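You operate a simulated robot arm through the tools that you are given. There is no shell and no other tool.

You are at the controls of a simulated robot arm. One attempt, no reset.

JOB
Set both tension wheels to mark 3 and try a short jog up.
Fine: free the yellow clamp lever to wind them; the jog comes with both pointers at 3 and the lever back at clamped.

It is judged by the outcome, as a careful person would: the job done as asked, and still so three seconds after it is handed in. It fails if anything else is knocked over, pushed out of place, dropped, spilled or broken.

ROBOT AND FRAMES
A 7-joint arm with a two-finger gripper, fixed in place. Base frame: the origin is at the foot of the arm, x ahead of it, y to its left, z up. Readings come in m, rad, newtons and seconds.
With the tool pointing down near the work surface it reaches from about 0.34 to 0.78 m from the base axis. Its first joint turns from -2.496 to 2.496 rad. Payload 2.45 kg.
Tool frame: the origin (TCP) lies between the finger pads and is the grasp point; the fingertips stand 0.026 m ahead of it; z points along the fingers, y is the line along which they close. The gripper opens to 0.096 m. The gripper's body begins 0.069 m behind the TCP.
Orientation is that of the tool frame in the base frame, as a unit quaternion [w, x, y, z]. With the fingers straight down and closing along the base's y, the tool's x points along the base's -x, its y along +y and its z along -z.

CONTROLS
- The arm moves only by the tool servo_tool. Its argument "series" is a list of rows, each a list of 7 numbers: the shift along the tool's x, y, z in cm, then the turn, a rotation vector about the tool's x, y, z in rad, then the finger opening in cm, from 0 to 9.6. In form: [[x, y, z, ax, ay, az, claw], ...]. A call has 1 to 20 rows; each row shifts and turns the commanded pose from where the row before left it, along the tool's axes as they then stand. Each row takes 0.2 s and may step no farther than 0.05 m and 0.15 rad from the row before; otherwise, or with a gripper value out of range, the whole call is refused. Where a pose cannot be reached the arm comes as near as it can. A force on the tool above 40 N (or 10 N above the force at the start of the call, whichever is more), or a blocked arm, ends the call early, and 0.2 s more pass. Each finger halts on what it meets, pressing with about 33 N; the grip force reading is that of the motor and also rises with nothing between the fingers. The clock runs only during rows and for 0.2 s after the last one: add rows that do not move to give the fingers time. The reply holds the time, the measured pose of the TCP, the force on the tool along the base axes, the opening and the grip force, in the units named above and with some noise, with the torque about the TCP (base axes, N m) and any sound that the robot's microphone picked up.
- Cameras (640 x 400 px; columns grow to the right, rows downward): "scene" is fixed at [0.04, -0.6521, 1.2929]; the picture's right is [0.54, -0.84, 0.00], its down [-0.26, -0.16, -0.95] and it looks along [0.80, 0.51, -0.30] (base axes); focal length 365 px, centre (320, 200). "wrist" rides on the gripper at [0.082, 0.003, -0.098] in the tool frame; the picture's right is [-0.04, 1.00, 0.00], its down [-0.73, -0.03, -0.68] and it looks along [-0.68, -0.03, 0.73] (tool axes); focal length 256 px, centre (320, 200). There is no depth. A picture from a camera that has moved, and an enlarged one, comes with that camera's place and axes in the base frame and with its lens. The place of the scene camera against the robot may be out by one fixed shift of up to 0.012 m in any direction.
- capture(camera): a new picture of that camera. The clock stands still meanwhile.
- lift_body(by): slides the trunk up (or, below 0, down) by that many m; the arm rides with it, the base frame stays. It gives what a move gives, with no picture.
- enlarge(camera, box): a new picture of the part [left, top, right, bottom] of that camera's present view, enlarged. The clock stands still meanwhile.
- job_done(): hands the job in; it is judged then, once.

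Places have to be worked out from the pictures, the camera data and where the tool is seen. Open the gripper and draw the arm clear of the work before you hand the job in, unless the task says otherwise.

The tools are called as name(argument=value, ...) on one line, values as JSON. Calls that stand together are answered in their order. servo_tool: Moves the arm, as the interface text tells. Its arguments: {"type":"object","properties":{"series":{"type":"array","items":{"type":"array","items":{"type":"number"}}}},"required":["series"]} The other tools are called the same way: lift_body (by) slides the trunk up or down; capture (camera) takes a picture; enlarge (camera, box) takes an enlarged picture of a part of a camera's view; job_done () hands the job in.

At the start:

```text
clock: 0.0
tool_pos: [0.4314, -0.2426, 1.2229]
ee_rot: [0.0, 0.0, 1.0, 0.0]
ft_force: [0.0, -0.5, -0.8]
moment: [-0.01, 0.05, 0.0]
grip_width: 0.096
finger_force: 0.1
trunk travel left (down, up): [-0.575, 0.065]
```

scene: 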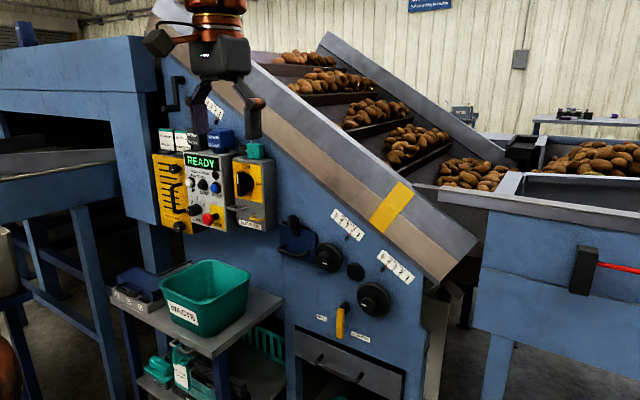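
wrist: 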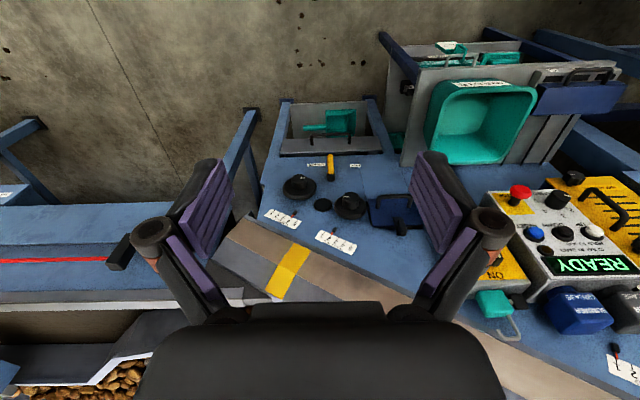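

I see a conveyor machine with a control panel, two wheels, tension scales, a yellow clamp lever. I'll enlarge the key areas to read labels before moving.

enlarge(camera="scene", box=[260, 190, 460, 380])

enlarge(camera="scene", box=[140, 110, 290, 250])

enlarge(camera="wrist", box=[240, 120, 440, 260])

enlarge(camera="wrist", box=[460, 150, 640, 390])

```text
2.11 times, centred on (360, 285) of scene
camera zoom: at [0.04, -0.6521, 1.2929], right [0.54, -0.84, 0.0], down [-0.26, -0.16, -0.95], along [0.8, 0.51, -0.3], focal length 768 px, centre (236, 21)
```

zoom: 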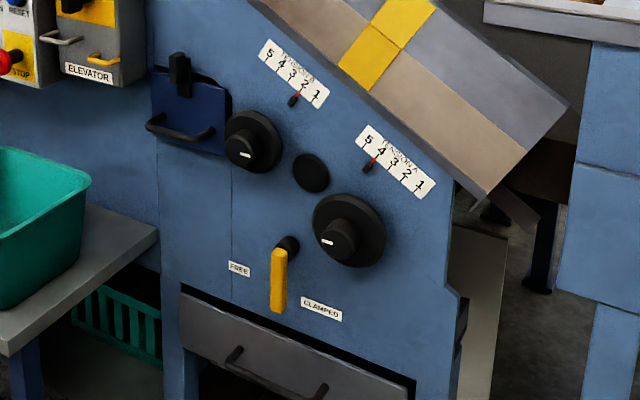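

```text
2.86 times, centred on (215, 180) of scene
camera zoom: at [0.04, -0.6521, 1.2929], right [0.54, -0.84, 0.0], down [-0.26, -0.16, -0.95], along [0.8, 0.51, -0.3], focal length 1043 px, centre (620, 257)
```

zoom: 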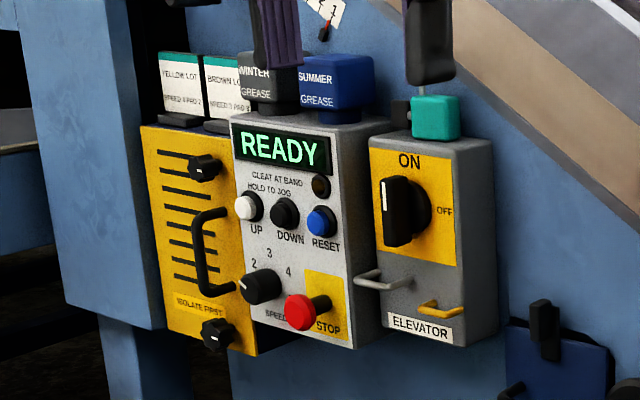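

```text
2.86 times, centred on (340, 190) of wrist
camera zoom: at [0.3489, -0.2389, 1.3206], right [0.04, 1.0, 0.0], down [0.73, -0.03, 0.68], along [0.68, -0.03, -0.73], focal length 731 px, centre (263, 229)
```

zoom: 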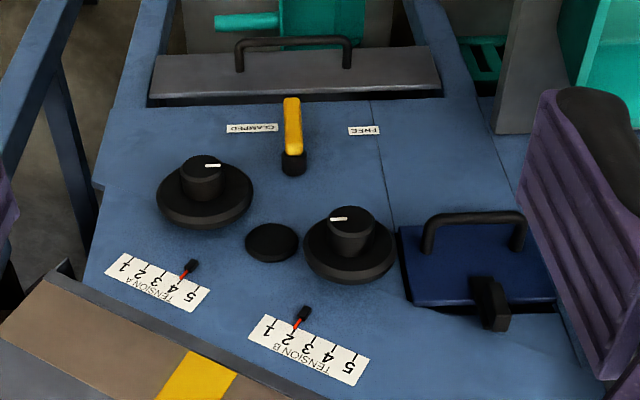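

```text
1.67 times, centred on (550, 270) of wrist
camera zoom: at [0.3489, -0.2389, 1.3206], right [0.04, 1.0, 0.0], down [0.73, -0.03, 0.68], along [0.68, -0.03, -0.73], focal length 427 px, centre (-63, 83)
```

zoom: 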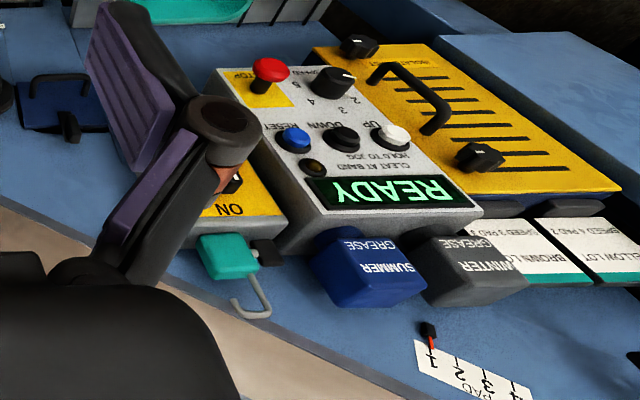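

The panel faces the robot at x≈0.84. I triangulate wheel B at about (0.82, -0.18, 0.84), wheel A at (0.83, -0.32, 0.75), the lever pivot at (0.84, -0.225, 0.685) and the UP button at (0.735, 0.26, 1.0). Pointer B reads about 2 and pointer A about 4. The arm is high for this work, so I'll lower the trunk first.

lift_body(by=-0.3)

```text
clock: 3.0
tool_pos: [0.4306, -0.2436, 0.9244]
ee_rot: [0.0, 0.0, 1.0, 0.0]
ft_force: [0.3, 0.5, 0.9]
moment: [0.02, -0.03, -0.03]
grip_width: 0.0961
finger_force: 0.0
trunk travel left (down, up): [-0.275, 0.365]
```

Trunk is down and clear. I'll now pitch the tool from pointing down to pointing forward (+x), moving slightly ahead.

servo_tool(series=[[-1.0, 0, 0, 0, -0.15, 0, 9.6], [-0.99, 0, 0.15, 0, -0.15, 0, 9.6], [-0.955, 0, 0.296, 0, -0.15, 0, 9.6], [-0.9, 0, 0.435, 0, -0.15, 0, 9.6], [-0.825, 0, 0.565, 0, -0.15, 0, 9.6], [-0.732, 0, 0.682, 0, -0.15, 0, 9.6], [-0.622, 0, 0.783, 0, -0.15, 0, 9.6], [-0.498, 0, 0.867, 0, -0.15, 0, 9.6], [-0.362, 0, 0.932, 0, -0.15, 0, 9.6], [-0.219, 0, 0.976, 0, -0.15, 0, 9.6], [-0.07, 0, 0.998, 0, -0.0708, 0, 9.6]])

capture(camera="wrist")

capture(camera="scene")

```text
clock: 5.4
tool_pos: [0.541, -0.2419, 0.9236]
ee_rot: [0.707, 0.0, 0.707, 0.001]
ft_force: [-0.1, -0.6, 0.6]
moment: [0.01, 0.01, 0.01]
grip_width: 0.096
finger_force: 0.0
trunk travel left (down, up): [-0.275, 0.365]
```

```text
taken
camera wrist: at [0.4419, -0.2381, 0.8407], right [0.0, 1.0, 0.04], down [-0.68, -0.03, 0.73], along [0.73, -0.03, 0.68], focal length 256 px, centre (320, 200)
```

wrist: 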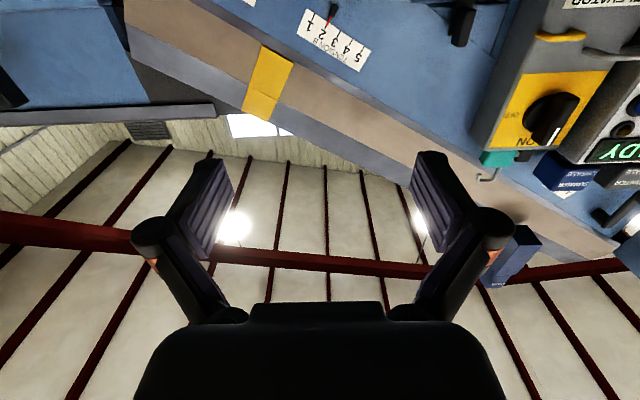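

```text
taken
```

scene: 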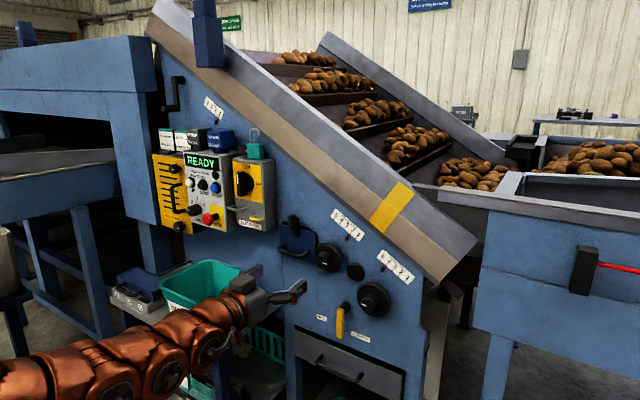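

The tool is horizontal now. I'll zoom the scene on the panel, the control box and the lever without the hand in the way.

enlarge(camera="scene", box=[300, 200, 430, 281])

enlarge(camera="scene", box=[300, 270, 420, 345])

enlarge(camera="scene", box=[145, 80, 285, 240])

```text
4.92 times, centred on (365, 240) of scene
camera zoom: at [0.04, -0.6521, 1.2929], right [0.54, -0.84, 0.0], down [-0.26, -0.16, -0.95], along [0.8, 0.51, -0.3], focal length 1797 px, centre (98, 1)
```

zoom: 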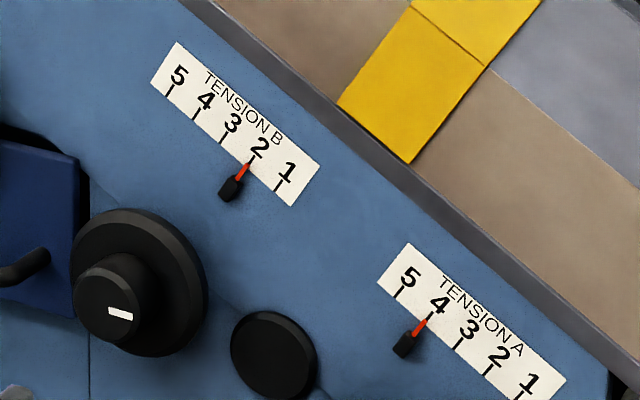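

```text
5.33 times, centred on (360, 308) of scene
camera zoom: at [0.04, -0.6521, 1.2929], right [0.54, -0.84, 0.0], down [-0.26, -0.16, -0.95], along [0.8, 0.51, -0.3], focal length 1947 px, centre (107, -373)
```

zoom: 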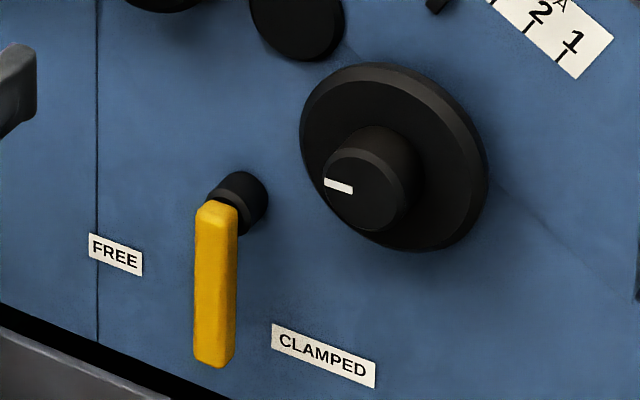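

```text
2.50 times, centred on (215, 160) of scene
camera zoom: at [0.04, -0.6521, 1.2929], right [0.54, -0.84, 0.0], down [-0.26, -0.16, -0.95], along [0.8, 0.51, -0.3], focal length 913 px, centre (582, 300)
```

zoom: 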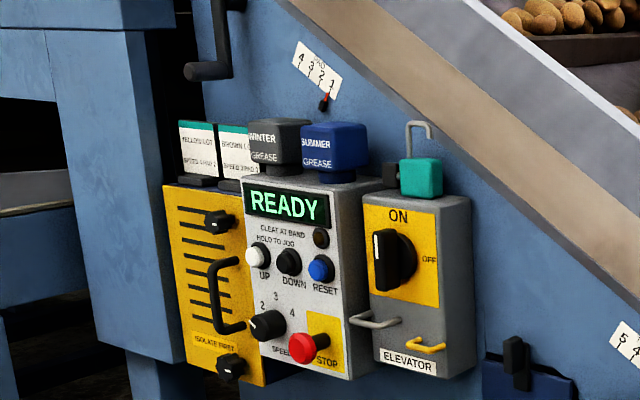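

The lever hangs straight down beside CLAMPED, with FREE to its left (+y). Pointer B is at 2 and pointer A at just about 4. I'll bring the hand down in front of the lever, still well back from it, to look with the wrist camera.

servo_tool(series=[[4.0, 0.28, 0.5, 0, 0, 0, 9.6], [4.0, 0.28, 0.5, 0, 0, 0, 9.6], [4.0, 0.28, 0.5, 0, 0, 0, 9.6], [4.0, 0.28, 0.5, 0, 0, 0, 9.6], [4.0, 0.28, 0.5, 0, 0, 0, 9.6], [4.0, 0.28, 0.5, 0, 0, 0, 9.6]])

capture(camera="wrist")

capture(camera="scene")

```text
clock: 6.8
tool_pos: [0.5683, -0.2463, 0.7244]
ee_rot: [0.708, -0.001, 0.707, 0.001]
ft_force: [-0.6, -0.3, 0.2]
moment: [-0.01, -0.02, 0.01]
grip_width: 0.0959
finger_force: 0.0
out of reach, approached as far as the arm can: row 2, 3, 5
trunk travel left (down, up): [-0.275, 0.365]
```

```text
taken
camera wrist: at [0.4693, -0.2414, 0.6411], right [0.0, 1.0, 0.04], down [-0.68, -0.03, 0.73], along [0.73, -0.03, 0.68], focal length 256 px, centre (320, 200)
```

wrist: 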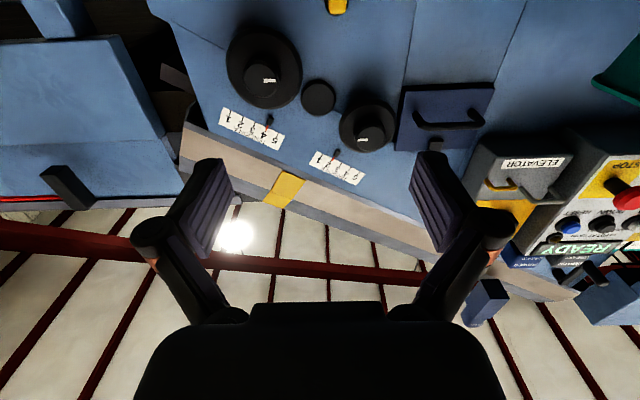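

```text
taken
```

scene: 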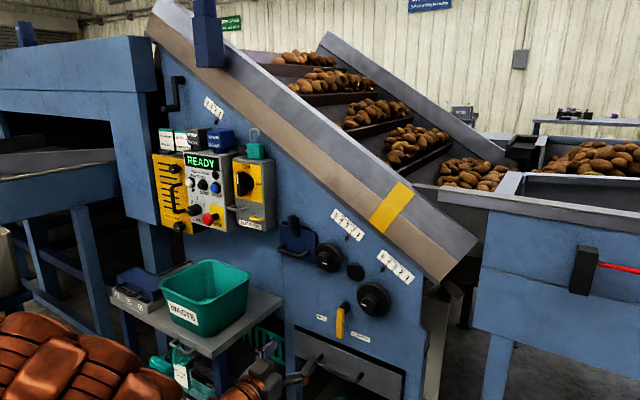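

Some rows were at the edge of reach because the arm is still high for a level tool. I'll raise the hand a little and then drop the trunk further.

servo_tool(series=[[-4.0, 0, 0, 0, 0, 0, 9.6], [-4.0, 0, 0, 0, 0, 0, 9.6], [-4.0, 0, 0, 0, 0, 0, 9.6]])

lift_body(by=-0.2)

capture(camera="wrist")

capture(camera="scene")

```text
clock: 7.6
tool_pos: [0.5683, -0.2446, 0.8457]
ee_rot: [0.707, 0.0, 0.708, 0.0]
ft_force: [0.2, -0.2, 0.2]
moment: [0.0, -0.02, 0.01]
grip_width: 0.0957
finger_force: 0.0
trunk travel left (down, up): [-0.275, 0.365]
```

```text
clock: 9.8
tool_pos: [0.5679, -0.2444, 0.6439]
ee_rot: [0.706, -0.001, 0.708, 0.001]
ft_force: [-1.5, -0.4, 0.2]
moment: [0.0, 0.01, 0.0]
grip_width: 0.096
finger_force: 0.1
trunk travel left (down, up): [-0.075, 0.565]
```

```text
taken
camera wrist: at [0.4688, -0.2401, 0.5621], right [0.0, 1.0, 0.04], down [-0.68, -0.03, 0.73], along [0.73, -0.03, 0.68], focal length 256 px, centre (320, 200)
```

wrist: 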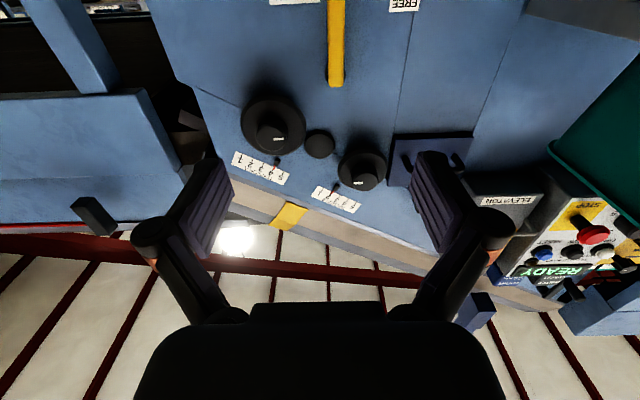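

```text
taken
```

scene: 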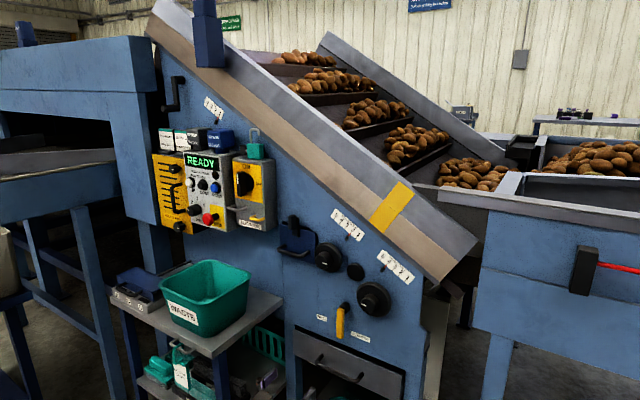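

The lever's upper end sits at about y=-0.224, z=0.675. I'll line up in y and close part of the distance for a sharper look.

servo_tool(series=[[0.3, 0.5, 2.5, 0, 0, 0, 9.6], [0.3, 0.5, 2.5, 0, 0, 0, 9.6], [0.3, 0.5, 2.5, 0, 0, 0, 9.6], [0.3, 0.5, 2.5, 0, 0, 0, 9.6]])

capture(camera="wrist")

enlarge(camera="scene", box=[240, 260, 440, 385])

```text
clock: 10.8
tool_pos: [0.668, -0.2251, 0.6343]
ee_rot: [0.707, 0.0, 0.707, 0.0]
ft_force: [-0.4, 0.1, -0.1]
moment: [-0.01, -0.02, 0.0]
grip_width: 0.0957
finger_force: 0.1
trunk travel left (down, up): [-0.075, 0.565]
```

```text
taken
camera wrist: at [0.5693, -0.2198, 0.5503], right [0.0, 1.0, 0.04], down [-0.68, -0.03, 0.73], along [0.73, -0.03, 0.68], focal length 256 px, centre (320, 200)
```

wrist: 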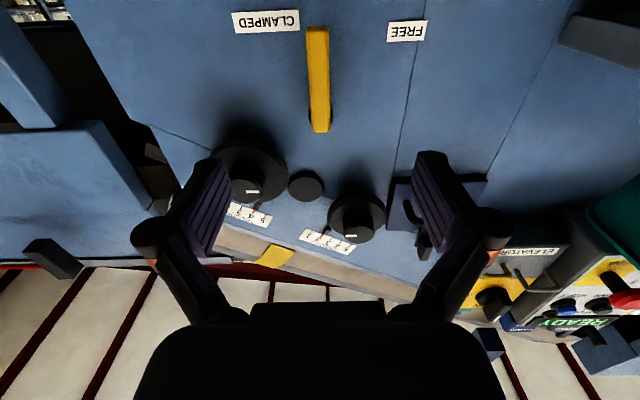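

```text
3.20 times, centred on (340, 322) of scene
camera zoom: at [0.04, -0.6521, 1.2929], right [0.54, -0.84, 0.0], down [-0.26, -0.16, -0.95], along [0.8, 0.51, -0.3], focal length 1168 px, centre (256, -192)
```

zoom: 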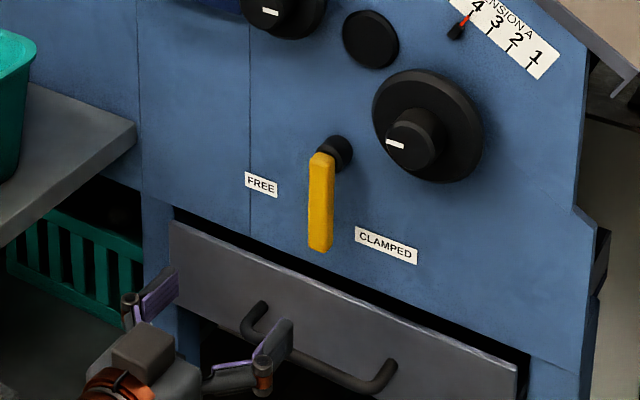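

Both views agree that the lever is at y≈-0.225, spans z≈0.59–0.685, and has its front face near x≈0.816. I'll zoom on the gripper in the scene view to calibrate that camera's offset against the known TCP.

enlarge(camera="scene", box=[270, 335, 350, 385])

enlarge(camera="wrist", box=[220, 0, 420, 125])

```text
8.00 times, centred on (310, 360) of scene
camera zoom: at [0.04, -0.6521, 1.2929], right [0.54, -0.84, 0.0], down [-0.26, -0.16, -0.95], along [0.8, 0.51, -0.3], focal length 2920 px, centre (400, -1080)
```

zoom: 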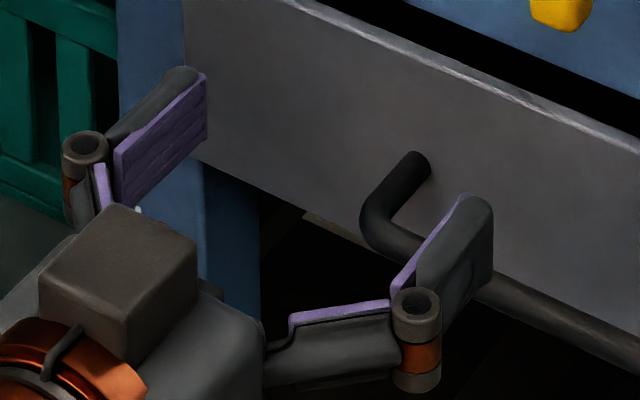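

```text
3.20 times, centred on (320, 62) of wrist
camera zoom: at [0.5693, -0.2198, 0.5503], right [0.0, 1.0, 0.04], down [-0.68, -0.03, 0.73], along [0.73, -0.03, 0.68], focal length 819 px, centre (320, 640)
```

zoom: 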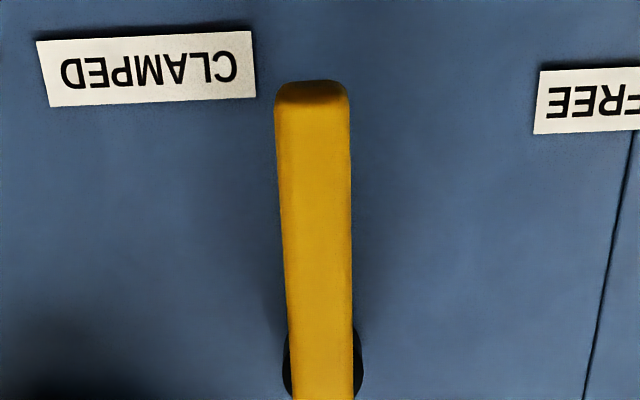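

Calibrated with wrist views only: the panel surface is at x≈0.862, the lever front face at x≈0.818, about 20 mm wide, centred at y≈-0.224, with its pivot at z≈0.682. I'll approach with the fingers straddling the lever at z≈0.625.

servo_tool(series=[[0.25, 0.03, 2.5, 0, 0, 0, 7.0], [0.25, 0.03, 2.5, 0, 0, 0, 6.0], [0.25, 0.03, 2.5, 0, 0, 0, 6.0], [0.2, 0.03, 2.5, 0, 0, 0, 6.0], [0, 0, 0, 0, 0, 0, 6.0]])

capture(camera="wrist")

enlarge(camera="scene", box=[270, 285, 430, 385])

```text
clock: 12.0
tool_pos: [0.7686, -0.2222, 0.624]
ee_rot: [0.707, 0.0, 0.708, 0.0]
ft_force: [0.7, 0.4, 0.1]
moment: [-0.02, 0.0, -0.02]
grip_width: 0.0601
finger_force: 0.0
trunk travel left (down, up): [-0.075, 0.565]
```

```text
taken
camera wrist: at [0.6688, -0.2176, 0.541], right [0.0, 1.0, 0.04], down [-0.68, -0.03, 0.73], along [0.73, -0.03, 0.68], focal length 256 px, centre (320, 200)
```

wrist: 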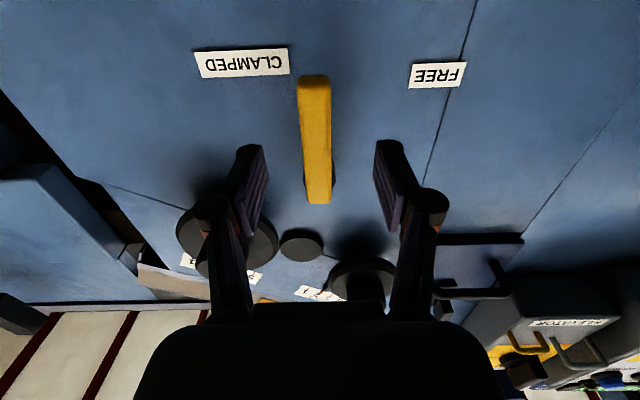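

```text
4.00 times, centred on (350, 335) of scene
camera zoom: at [0.04, -0.6521, 1.2929], right [0.54, -0.84, 0.0], down [-0.26, -0.16, -0.95], along [0.8, 0.51, -0.3], focal length 1460 px, centre (200, -340)
```

zoom: 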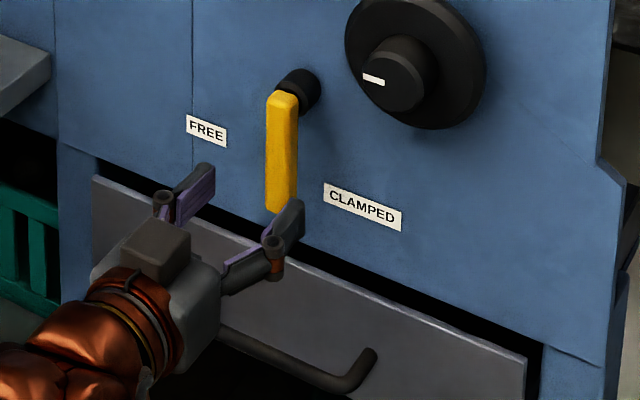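

The lever is centred between the fingers. I'll advance to x≈0.815 so the pads straddle it, then close on it.

servo_tool(series=[[0, -0.03, 1.55, 0, 0, 0, 6.0], [0, -0.03, 1.55, 0, 0, 0, 6.0], [0, -0.03, 1.5, 0, 0, 0, 6.0], [0, 0, 0, 0, 0, 0, 6.0]])

capture(camera="wrist")

enlarge(camera="scene", box=[270, 285, 430, 385])

```text
clock: 13.0
tool_pos: [0.8145, -0.2237, 0.6225]
ee_rot: [0.707, 0.0, 0.707, -0.001]
ft_force: [0.9, 0.7, 0.2]
moment: [0.0, -0.03, -0.03]
grip_width: 0.0598
finger_force: 0.1
trunk travel left (down, up): [-0.075, 0.565]
```

```text
taken
camera wrist: at [0.7148, -0.2193, 0.5406], right [0.0, 1.0, 0.04], down [-0.68, -0.03, 0.73], along [0.73, -0.03, 0.68], focal length 256 px, centre (320, 200)
```

wrist: 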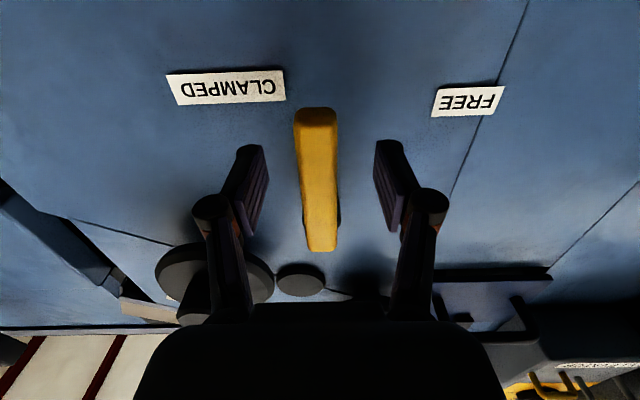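

```text
4.00 times, centred on (350, 335) of scene
camera zoom: at [0.04, -0.6521, 1.2929], right [0.54, -0.84, 0.0], down [-0.26, -0.16, -0.95], along [0.8, 0.51, -0.3], focal length 1460 px, centre (200, -340)
```

zoom: 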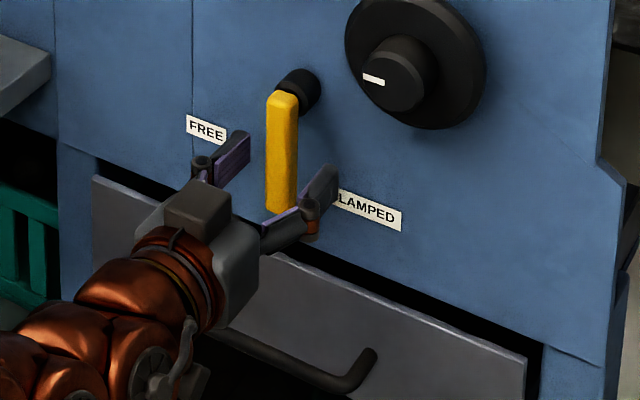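

The pads straddle the lever with no contact force. I'll close on it now.

servo_tool(series=[[0, 0, 0, 0, 0, 0, 3.0], [0, 0, 0, 0, 0, 0, 1.5], [0, 0, 0, 0, 0, 0, 1.0], [0, 0, 0, 0, 0, 0, 1.0]])

capture(camera="wrist")

```text
clock: 14.0
tool_pos: [0.8125, -0.2255, 0.6239]
ee_rot: [0.706, 0.002, 0.708, 0.0]
ft_force: [4.8, -4.2, 0.2]
moment: [0.31, 0.06, -0.12]
grip_width: 0.0192
finger_force: 38.2
trunk travel left (down, up): [-0.075, 0.565]
```

```text
taken
camera wrist: at [0.7146, -0.22, 0.5404], right [0.0, 1.0, 0.04], down [-0.68, -0.03, 0.73], along [0.73, -0.03, 0.68], focal length 256 px, centre (320, 200)
```

wrist: 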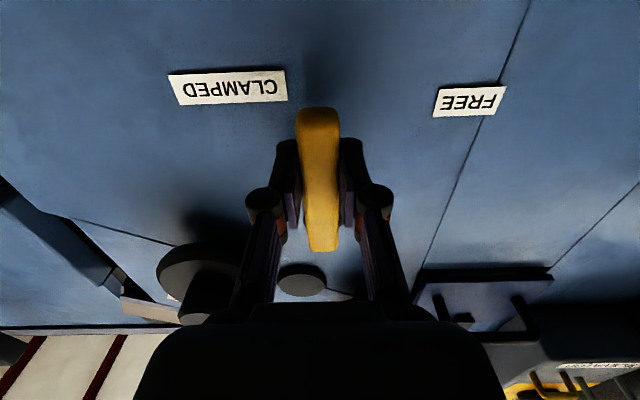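

Gripped at 19 mm with low side forces. Now I'll swing the lever about its pivot toward FREE (+roll), in small arc steps, watching force.

servo_tool(series=[[-0.03, 0.58, 0, 0, 0, 0.1, 1.0], [-0.03, 0.58, 0, 0, 0, 0.1, 1.0], [-0.03, 0.58, 0, 0, 0, 0.1, 1.0]])

capture(camera="wrist")

enlarge(camera="scene", box=[270, 285, 430, 385])

```text
clock: 14.8
tool_pos: [0.8134, -0.2088, 0.6261]
ee_rot: [0.699, 0.107, 0.699, 0.106]
ft_force: [15.7, -15.5, 1.2]
moment: [0.66, 0.55, -0.18]
grip_width: 0.0192
finger_force: 44.2
trunk travel left (down, up): [-0.075, 0.565]
```

```text
taken
camera wrist: at [0.7146, -0.1801, 0.5475], right [0.0, 0.94, 0.34], down [-0.68, -0.25, 0.69], along [0.73, -0.23, 0.64], focal length 256 px, centre (320, 200)
```

wrist: 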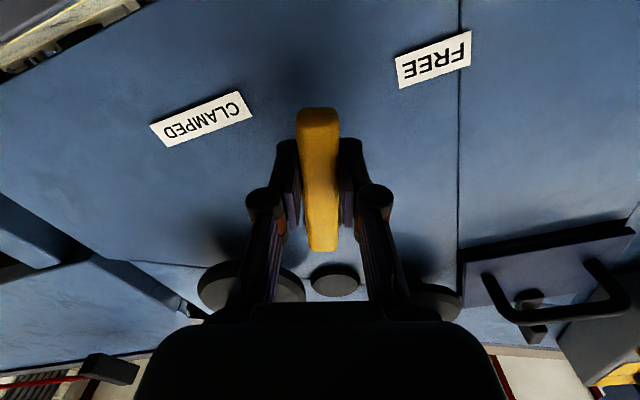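

```text
4.00 times, centred on (350, 335) of scene
camera zoom: at [0.04, -0.6521, 1.2929], right [0.54, -0.84, 0.0], down [-0.26, -0.16, -0.95], along [0.8, 0.51, -0.3], focal length 1460 px, centre (200, -340)
```

zoom: 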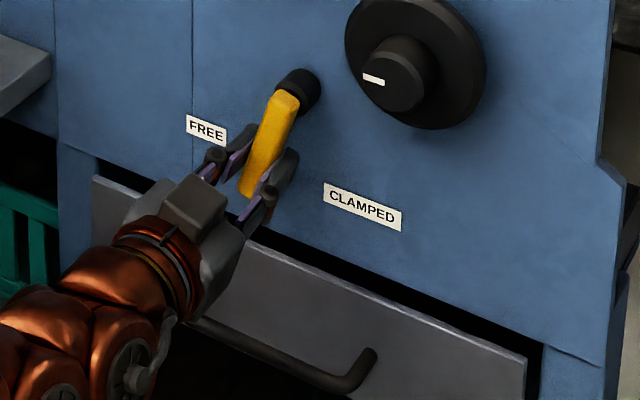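

The lever swings with the hand, against a moderate resistance of about 15 N. Continuing the arc toward FREE.

servo_tool(series=[[-0.03, 0.58, 0, 0, 0, 0.1, 1.0], [-0.03, 0.58, 0, 0, 0, 0.1, 1.0], [-0.03, 0.58, 0, 0, 0, 0.1, 1.0]])

enlarge(camera="scene", box=[270, 285, 430, 385])

```text
clock: 15.6
tool_pos: [0.8134, -0.1947, 0.6337]
ee_rot: [0.675, 0.211, 0.675, 0.209]
ft_force: [24.6, -29.4, 0.9]
moment: [1.18, -0.2, -0.53]
grip_width: 0.0194
finger_force: 44.5
trunk travel left (down, up): [-0.075, 0.565]
```

```text
4.00 times, centred on (350, 335) of scene
camera zoom: at [0.04, -0.6521, 1.2929], right [0.54, -0.84, 0.0], down [-0.26, -0.16, -0.95], along [0.8, 0.51, -0.3], focal length 1460 px, centre (200, -340)
```

zoom: 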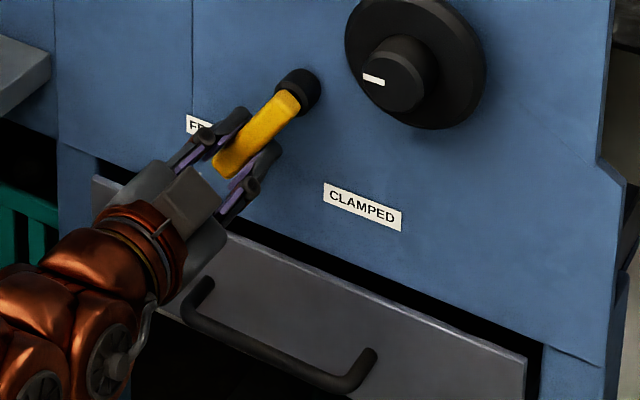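

The lever is following (about 35° now) but side load is building to 38 N. I'll open the fingers to relieve it and see whether the lever stays where it is.

servo_tool(series=[[0, 0, 0, 0, 0, 0, 3.0], [0, 0, 0, 0, 0, 0, 4.0], [0, 0, 0, 0, 0, 0, 4.0]])

capture(camera="wrist")

enlarge(camera="scene", box=[270, 285, 430, 385])

```text
clock: 16.4
tool_pos: [0.8138, -0.1915, 0.6331]
ee_rot: [0.675, 0.209, 0.676, 0.209]
ft_force: [0.6, 3.1, 0.9]
moment: [0.0, 0.03, 0.05]
grip_width: 0.0418
finger_force: 1.5
trunk travel left (down, up): [-0.075, 0.565]
```

```text
taken
camera wrist: at [0.7143, -0.1416, 0.5665], right [0.0, 0.8, 0.6], down [-0.68, -0.44, 0.59], along [0.73, -0.4, 0.54], focal length 256 px, centre (320, 200)
```

wrist: 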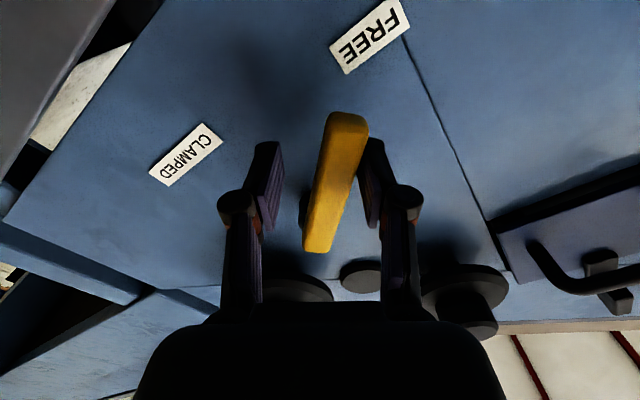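

```text
4.00 times, centred on (350, 335) of scene
camera zoom: at [0.04, -0.6521, 1.2929], right [0.54, -0.84, 0.0], down [-0.26, -0.16, -0.95], along [0.8, 0.51, -0.3], focal length 1460 px, centre (200, -340)
```

zoom: 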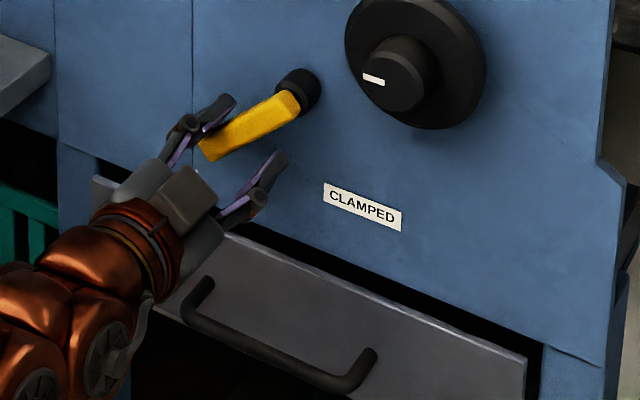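

The lever sprang onward toward FREE and now leans on the left finger, so it is over-centre. I'll open the fingers fully to let it travel to its FREE stop.

servo_tool(series=[[0, 0, 0, 0, 0, 0, 5.5], [0, 0, 0, 0, 0, 0, 7.0], [0, 0, 0, 0, 0, 0, 8.0], [0, 0, 0, 0, 0, 0, 8.0], [0, 0, 0, 0, 0, 0, 8.0]])

capture(camera="wrist")

enlarge(camera="scene", box=[270, 285, 430, 385])

```text
clock: 17.6
tool_pos: [0.8143, -0.1908, 0.6336]
ee_rot: [0.675, 0.208, 0.676, 0.209]
ft_force: [0.3, -0.8, 0.9]
moment: [-0.02, -0.03, 0.01]
grip_width: 0.0799
finger_force: 0.0
trunk travel left (down, up): [-0.075, 0.565]
```

```text
taken
camera wrist: at [0.7143, -0.1415, 0.5665], right [0.0, 0.8, 0.6], down [-0.68, -0.44, 0.59], along [0.74, -0.4, 0.54], focal length 256 px, centre (320, 200)
```

wrist: 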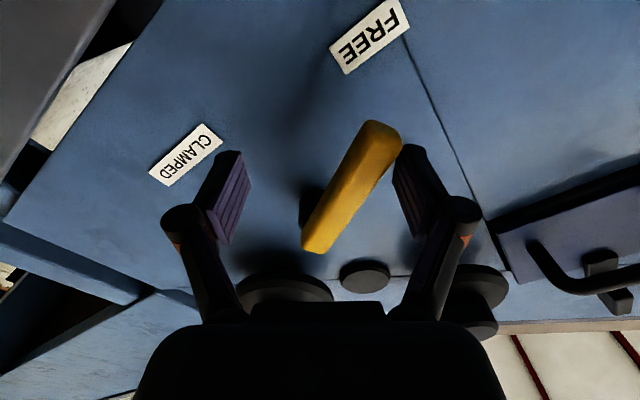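

```text
4.00 times, centred on (350, 335) of scene
camera zoom: at [0.04, -0.6521, 1.2929], right [0.54, -0.84, 0.0], down [-0.26, -0.16, -0.95], along [0.8, 0.51, -0.3], focal length 1460 px, centre (200, -340)
```

zoom: 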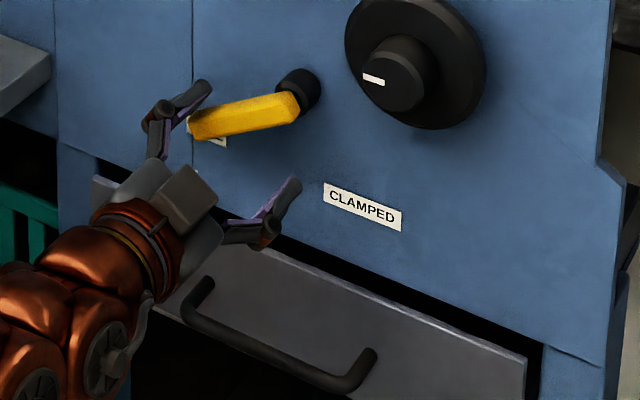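

The lever is near the FREE label now with no force on the tool. I'll back the hand straight out and check where the lever settles.

servo_tool(series=[[0, 0, 0, 0, 0, 0, 9.6], [0, 0, 0, 0, 0, 0, 9.6], [0, 0, -2.5, 0, 0, 0, 9.6], [0, 0, -2.5, 0, 0, 0, 9.6], [0, 0, -3.0, 0, 0, 0, 9.6], [0, 0, -3.0, 0, 0, 0, 9.6]])

capture(camera="wrist")

enlarge(camera="scene", box=[270, 285, 430, 385])

```text
clock: 19.0
tool_pos: [0.7026, -0.1913, 0.633]
ee_rot: [0.675, 0.209, 0.676, 0.209]
ft_force: [0.0, 0.0, 0.1]
moment: [0.03, -0.03, 0.02]
grip_width: 0.0959
finger_force: 0.1
trunk travel left (down, up): [-0.075, 0.565]
```

```text
taken
camera wrist: at [0.6045, -0.1415, 0.5663], right [0.0, 0.8, 0.6], down [-0.68, -0.44, 0.59], along [0.74, -0.4, 0.54], focal length 256 px, centre (320, 200)
```

wrist: 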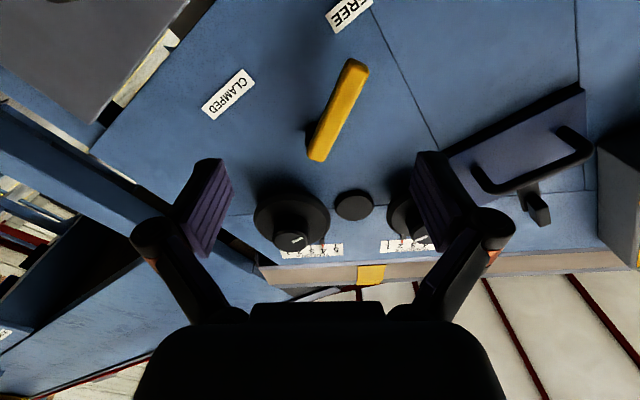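

```text
4.00 times, centred on (350, 335) of scene
camera zoom: at [0.04, -0.6521, 1.2929], right [0.54, -0.84, 0.0], down [-0.26, -0.16, -0.95], along [0.8, 0.51, -0.3], focal length 1460 px, centre (200, -340)
```

zoom: 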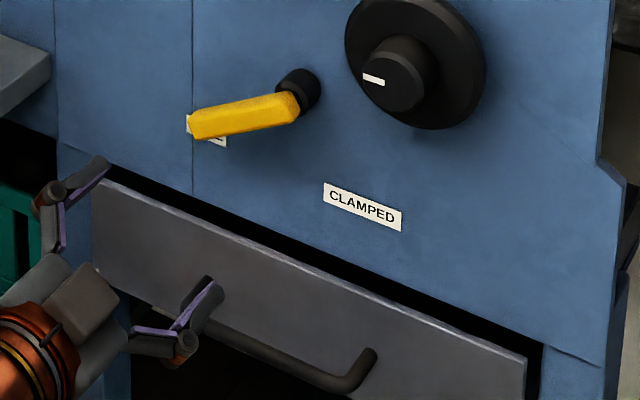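

The lever rests at about 54° at the FREE label with no contact, so it is free. I'll level the hand's roll, back off, and rise in front of the wheels for a clear view of both.

servo_tool(series=[[0, 0, -1.5, 0, 0, -0.15, 9.6], [0, 0, -1.5, 0, 0, -0.15, 9.6], [0, 0, -1.5, 0, 0, -0.15, 9.6], [0, 0, -1.5, 0, 0, -0.15, 9.6], [-3.5, -1.9, 0, 0, 0, 0, 9.6], [-3.5, -1.9, 0, 0, 0, 0, 9.6], [-3.5, -1.9, 0, 0, 0, 0, 9.6]])

capture(camera="wrist")

capture(camera="scene")

```text
clock: 20.6
tool_pos: [0.6424, -0.2493, 0.7405]
ee_rot: [0.707, 0.0, 0.707, 0.0]
ft_force: [0.3, 0.2, -0.5]
moment: [0.01, -0.05, 0.02]
grip_width: 0.0961
finger_force: 0.1
trunk travel left (down, up): [-0.075, 0.565]
```

```text
taken
camera wrist: at [0.5441, -0.2445, 0.657], right [0.0, 1.0, 0.04], down [-0.68, -0.03, 0.73], along [0.73, -0.03, 0.68], focal length 256 px, centre (320, 200)
```

wrist: 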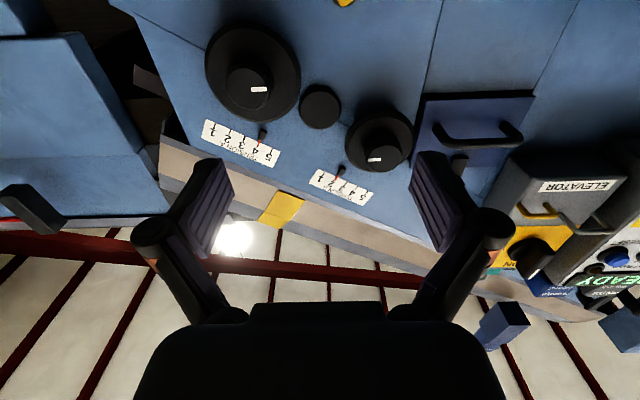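

```text
taken
```

scene: 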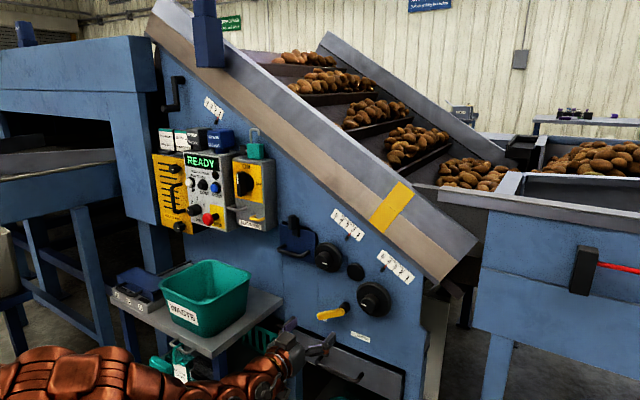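

Scene shows the lever at FREE. I'll zoom on both wheels and scales from here to fix their axes and read the pointers.

enlarge(camera="wrist", box=[190, 10, 350, 110])

enlarge(camera="wrist", box=[190, 100, 430, 210])

enlarge(camera="scene", box=[270, 200, 430, 325])

```text
4.00 times, centred on (270, 60) of wrist
camera zoom: at [0.5441, -0.2445, 0.657], right [0.0, 1.0, 0.04], down [-0.68, -0.03, 0.73], along [0.73, -0.03, 0.68], focal length 1024 px, centre (520, 760)
```

zoom: 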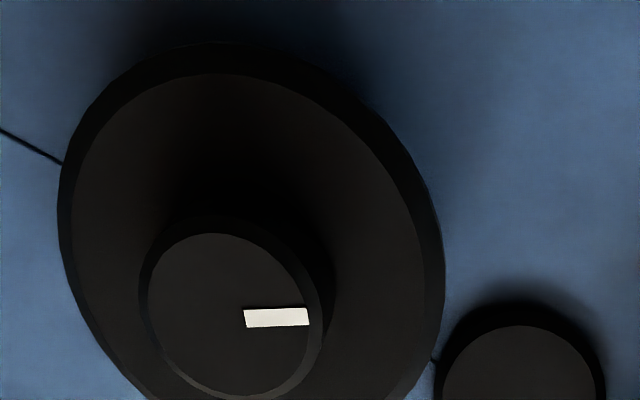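

```text
2.67 times, centred on (310, 155) of wrist
camera zoom: at [0.5441, -0.2445, 0.657], right [0.0, 1.0, 0.04], down [-0.68, -0.03, 0.73], along [0.73, -0.03, 0.68], focal length 683 px, centre (347, 320)
```

zoom: 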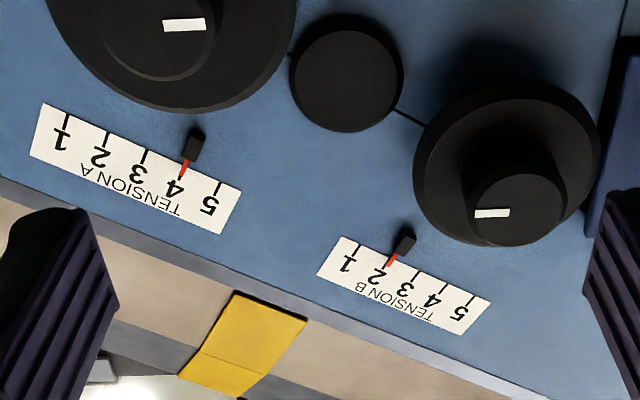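

```text
3.20 times, centred on (350, 262) of scene
camera zoom: at [0.04, -0.6521, 1.2929], right [0.54, -0.84, 0.0], down [-0.26, -0.16, -0.95], along [0.8, 0.51, -0.3], focal length 1168 px, centre (224, 0)
```

zoom: 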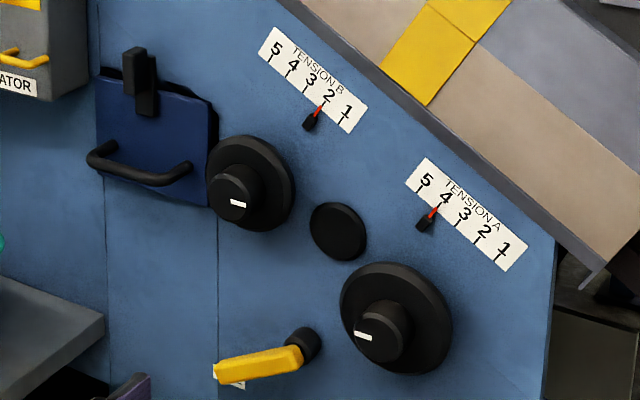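

From these views, wheel A's hub axis is at (y≈-0.317, z≈0.742) and wheel B's at (y≈-0.176, z≈0.828). The hub faces are at x≈0.793, 40 mm across, and the flange faces at x≈0.832. I'll line up with wheel A's hub first.

servo_tool(series=[[-0.05, -2.25, 2.6, 0, 0, 0, 8.0], [-0.05, -2.25, 2.6, 0, 0, 0, 6.5], [-0.05, -2.25, 2.6, 0, 0, 0, 6.5], [0, 0, 0, 0, 0, 0, 6.5]])

capture(camera="wrist")

enlarge(camera="scene", box=[270, 240, 430, 340])

```text
clock: 21.6
tool_pos: [0.7222, -0.3151, 0.7405]
ee_rot: [0.707, -0.001, 0.707, 0.0]
ft_force: [-0.4, -0.5, -1.3]
moment: [-0.03, -0.03, 0.02]
grip_width: 0.0649
finger_force: 0.1
trunk travel left (down, up): [-0.075, 0.565]
```

```text
taken
camera wrist: at [0.6233, -0.3115, 0.6578], right [0.0, 1.0, 0.04], down [-0.68, -0.03, 0.73], along [0.73, -0.03, 0.68], focal length 256 px, centre (320, 200)
```

wrist: 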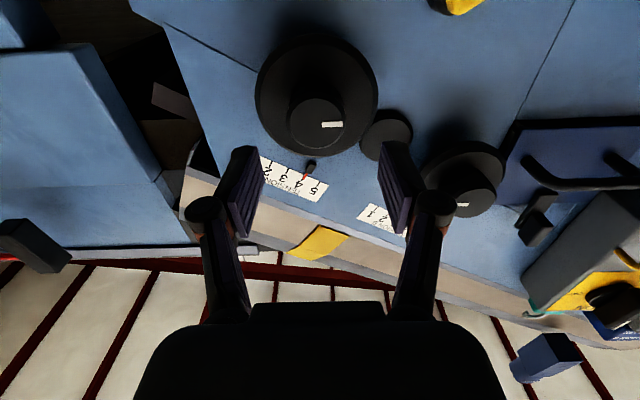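

```text
4.00 times, centred on (350, 290) of scene
camera zoom: at [0.04, -0.6521, 1.2929], right [0.54, -0.84, 0.0], down [-0.26, -0.16, -0.95], along [0.8, 0.51, -0.3], focal length 1460 px, centre (200, -160)
```

zoom: 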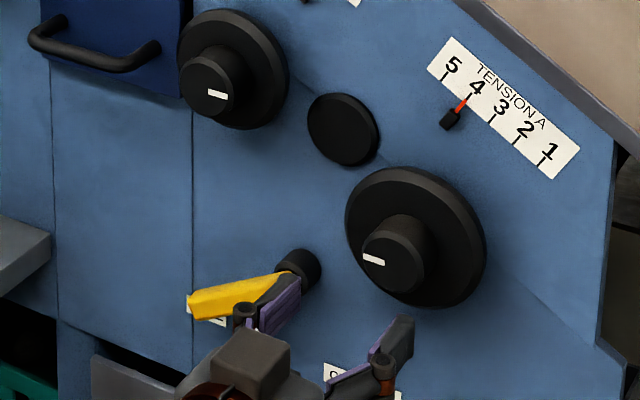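

The hub is centred between the fingers (axis y≈-0.317, z≈0.740). I'll advance to x≈0.797 so the pads straddle the hub short of the flange.

servo_tool(series=[[0, -0.03, 2.5, 0, 0, 0, 6.5], [0, 0, 2.5, 0, 0, 0, 6.5], [0, 0, 1.5, 0, 0, 0, 6.5], [0, 0, 1.0, 0, 0, 0, 6.5]])

capture(camera="wrist")

enlarge(camera="scene", box=[270, 215, 430, 340])

```text
clock: 22.6
tool_pos: [0.796, -0.3159, 0.7398]
ee_rot: [0.707, 0.001, 0.708, 0.0]
ft_force: [-0.1, 0.7, 0.3]
moment: [-0.03, 0.01, 0.01]
grip_width: 0.0651
finger_force: 0.1
trunk travel left (down, up): [-0.075, 0.565]
```

```text
taken
camera wrist: at [0.698, -0.3121, 0.6573], right [0.0, 1.0, 0.04], down [-0.68, -0.03, 0.73], along [0.74, -0.03, 0.68], focal length 256 px, centre (320, 200)
```

wrist: 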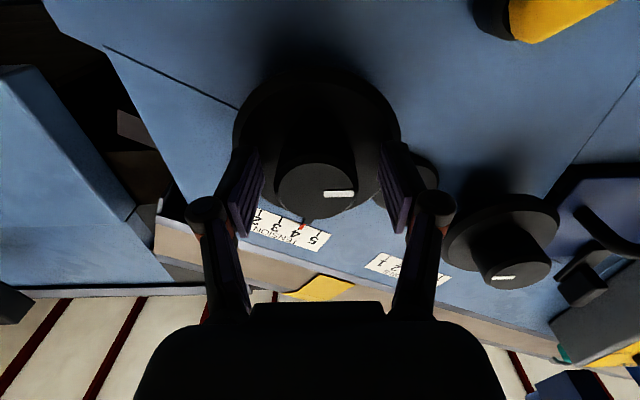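

```text
3.20 times, centred on (350, 278) of scene
camera zoom: at [0.04, -0.6521, 1.2929], right [0.54, -0.84, 0.0], down [-0.26, -0.16, -0.95], along [0.8, 0.51, -0.3], focal length 1168 px, centre (224, -48)
```

zoom: 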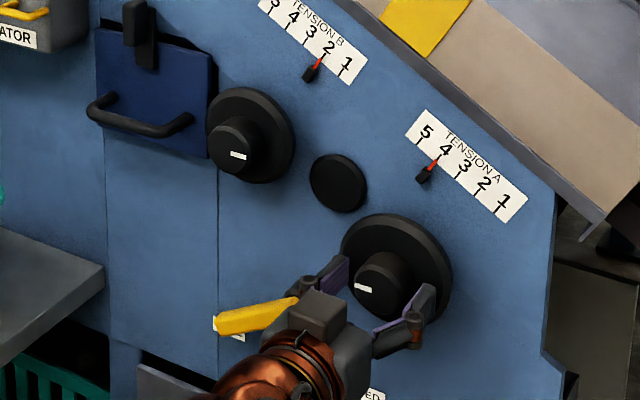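

Hub straddled with no contact. Closing on it now.

servo_tool(series=[[0, 0, 0, 0, 0, 0, 4.5], [0, 0, 0, 0, 0, 0, 3.0], [0, 0, 0, 0, 0, 0, 3.0], [0, 0, 0, 0, 0, 0, 3.0]])

capture(camera="wrist")

```text
clock: 23.6
tool_pos: [0.797, -0.3187, 0.7397]
ee_rot: [0.707, 0.002, 0.707, -0.001]
ft_force: [3.6, -13.1, 1.5]
moment: [0.09, 0.13, -0.47]
grip_width: 0.0438
finger_force: 45.1
trunk travel left (down, up): [-0.075, 0.565]
```

```text
taken
camera wrist: at [0.6975, -0.3138, 0.6573], right [0.0, 1.0, 0.04], down [-0.68, -0.03, 0.73], along [0.73, -0.03, 0.68], focal length 256 px, centre (320, 200)
```

wrist: 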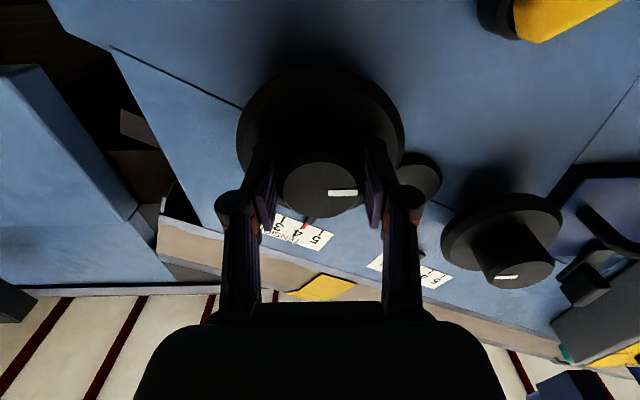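

Gripped, with a 13 N side load showing that the axis is about 2 mm to the right (y≈-0.319). I'll shift to remove that, then try a small counter-clockwise turn and see how pointer A answers.

servo_tool(series=[[0, -0.2, 0, 0, 0, 0, 3.0], [0, 0, 0, 0, 0, -0.1, 3.0], [0, 0, 0, 0, 0, -0.1, 3.0], [0, 0, 0, 0, 0, -0.1, 3.0]])

enlarge(camera="scene", box=[270, 200, 430, 325])

capture(camera="wrist")

```text
clock: 24.6
tool_pos: [0.7966, -0.3203, 0.7402]
ee_rot: [0.699, -0.105, 0.699, -0.107]
ft_force: [-1.3, -14.6, 2.1]
moment: [0.12, 0.06, -0.17]
grip_width: 0.0437
finger_force: 44.9
trunk travel left (down, up): [-0.075, 0.565]
```

```text
3.20 times, centred on (350, 262) of scene
camera zoom: at [0.04, -0.6521, 1.2929], right [0.54, -0.84, 0.0], down [-0.26, -0.16, -0.95], along [0.8, 0.51, -0.3], focal length 1168 px, centre (224, 0)
```

zoom: 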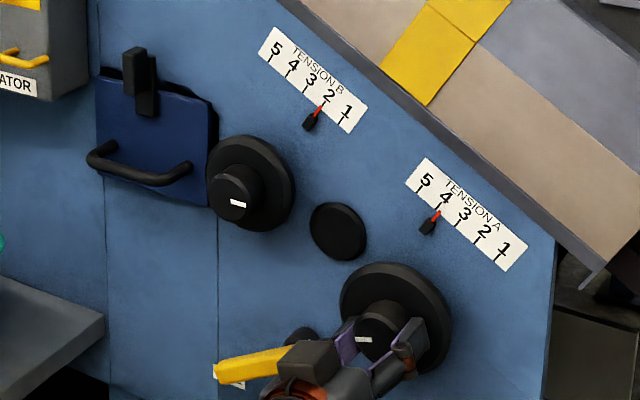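

```text
taken
camera wrist: at [0.6975, -0.3396, 0.66], right [0.0, 0.97, -0.26], down [-0.68, 0.19, 0.71], along [0.73, 0.17, 0.66], focal length 256 px, centre (320, 200)
```

wrist: 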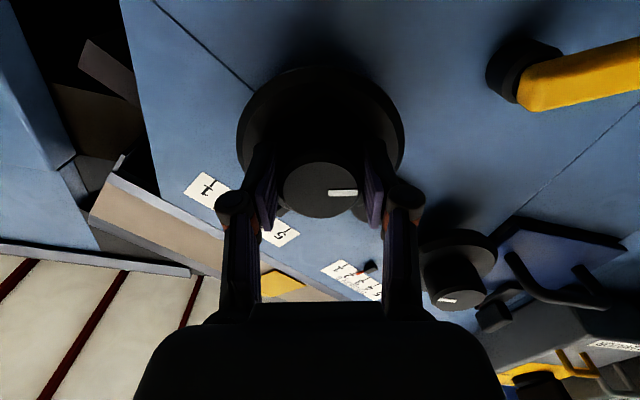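

Pointer A moved slightly from 4 toward 3, so counter-clockwise is the right direction and the gearing is slow. I'll keep turning in the same direction.

servo_tool(series=[[0, -0.1, 0, 0, 0, -0.12, 3.0], [0, 0, 0, 0, 0, -0.12, 3.0], [0, 0, 0, 0, 0, -0.12, 3.0], [0, 0, 0, 0, 0, -0.12, 3.0], [0, 0, 0, 0, 0, -0.12, 3.0]])

enlarge(camera="scene", box=[320, 200, 420, 275])

```text
clock: 25.8
tool_pos: [0.7962, -0.3213, 0.7426]
ee_rot: [0.637, -0.307, 0.637, -0.309]
ft_force: [17.0, -31.5, 15.2]
moment: [0.23, -0.49, -0.33]
grip_width: 0.0436
finger_force: 44.9
trunk travel left (down, up): [-0.075, 0.565]
```

```text
5.33 times, centred on (370, 238) of scene
camera zoom: at [0.04, -0.6521, 1.2929], right [0.54, -0.84, 0.0], down [-0.26, -0.16, -0.95], along [0.8, 0.51, -0.3], focal length 1947 px, centre (53, 0)
```

zoom: 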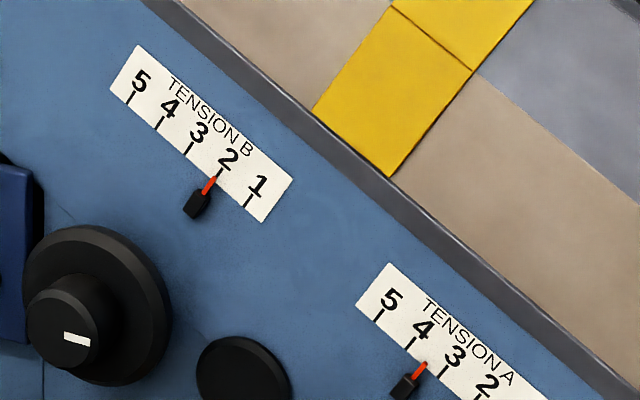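

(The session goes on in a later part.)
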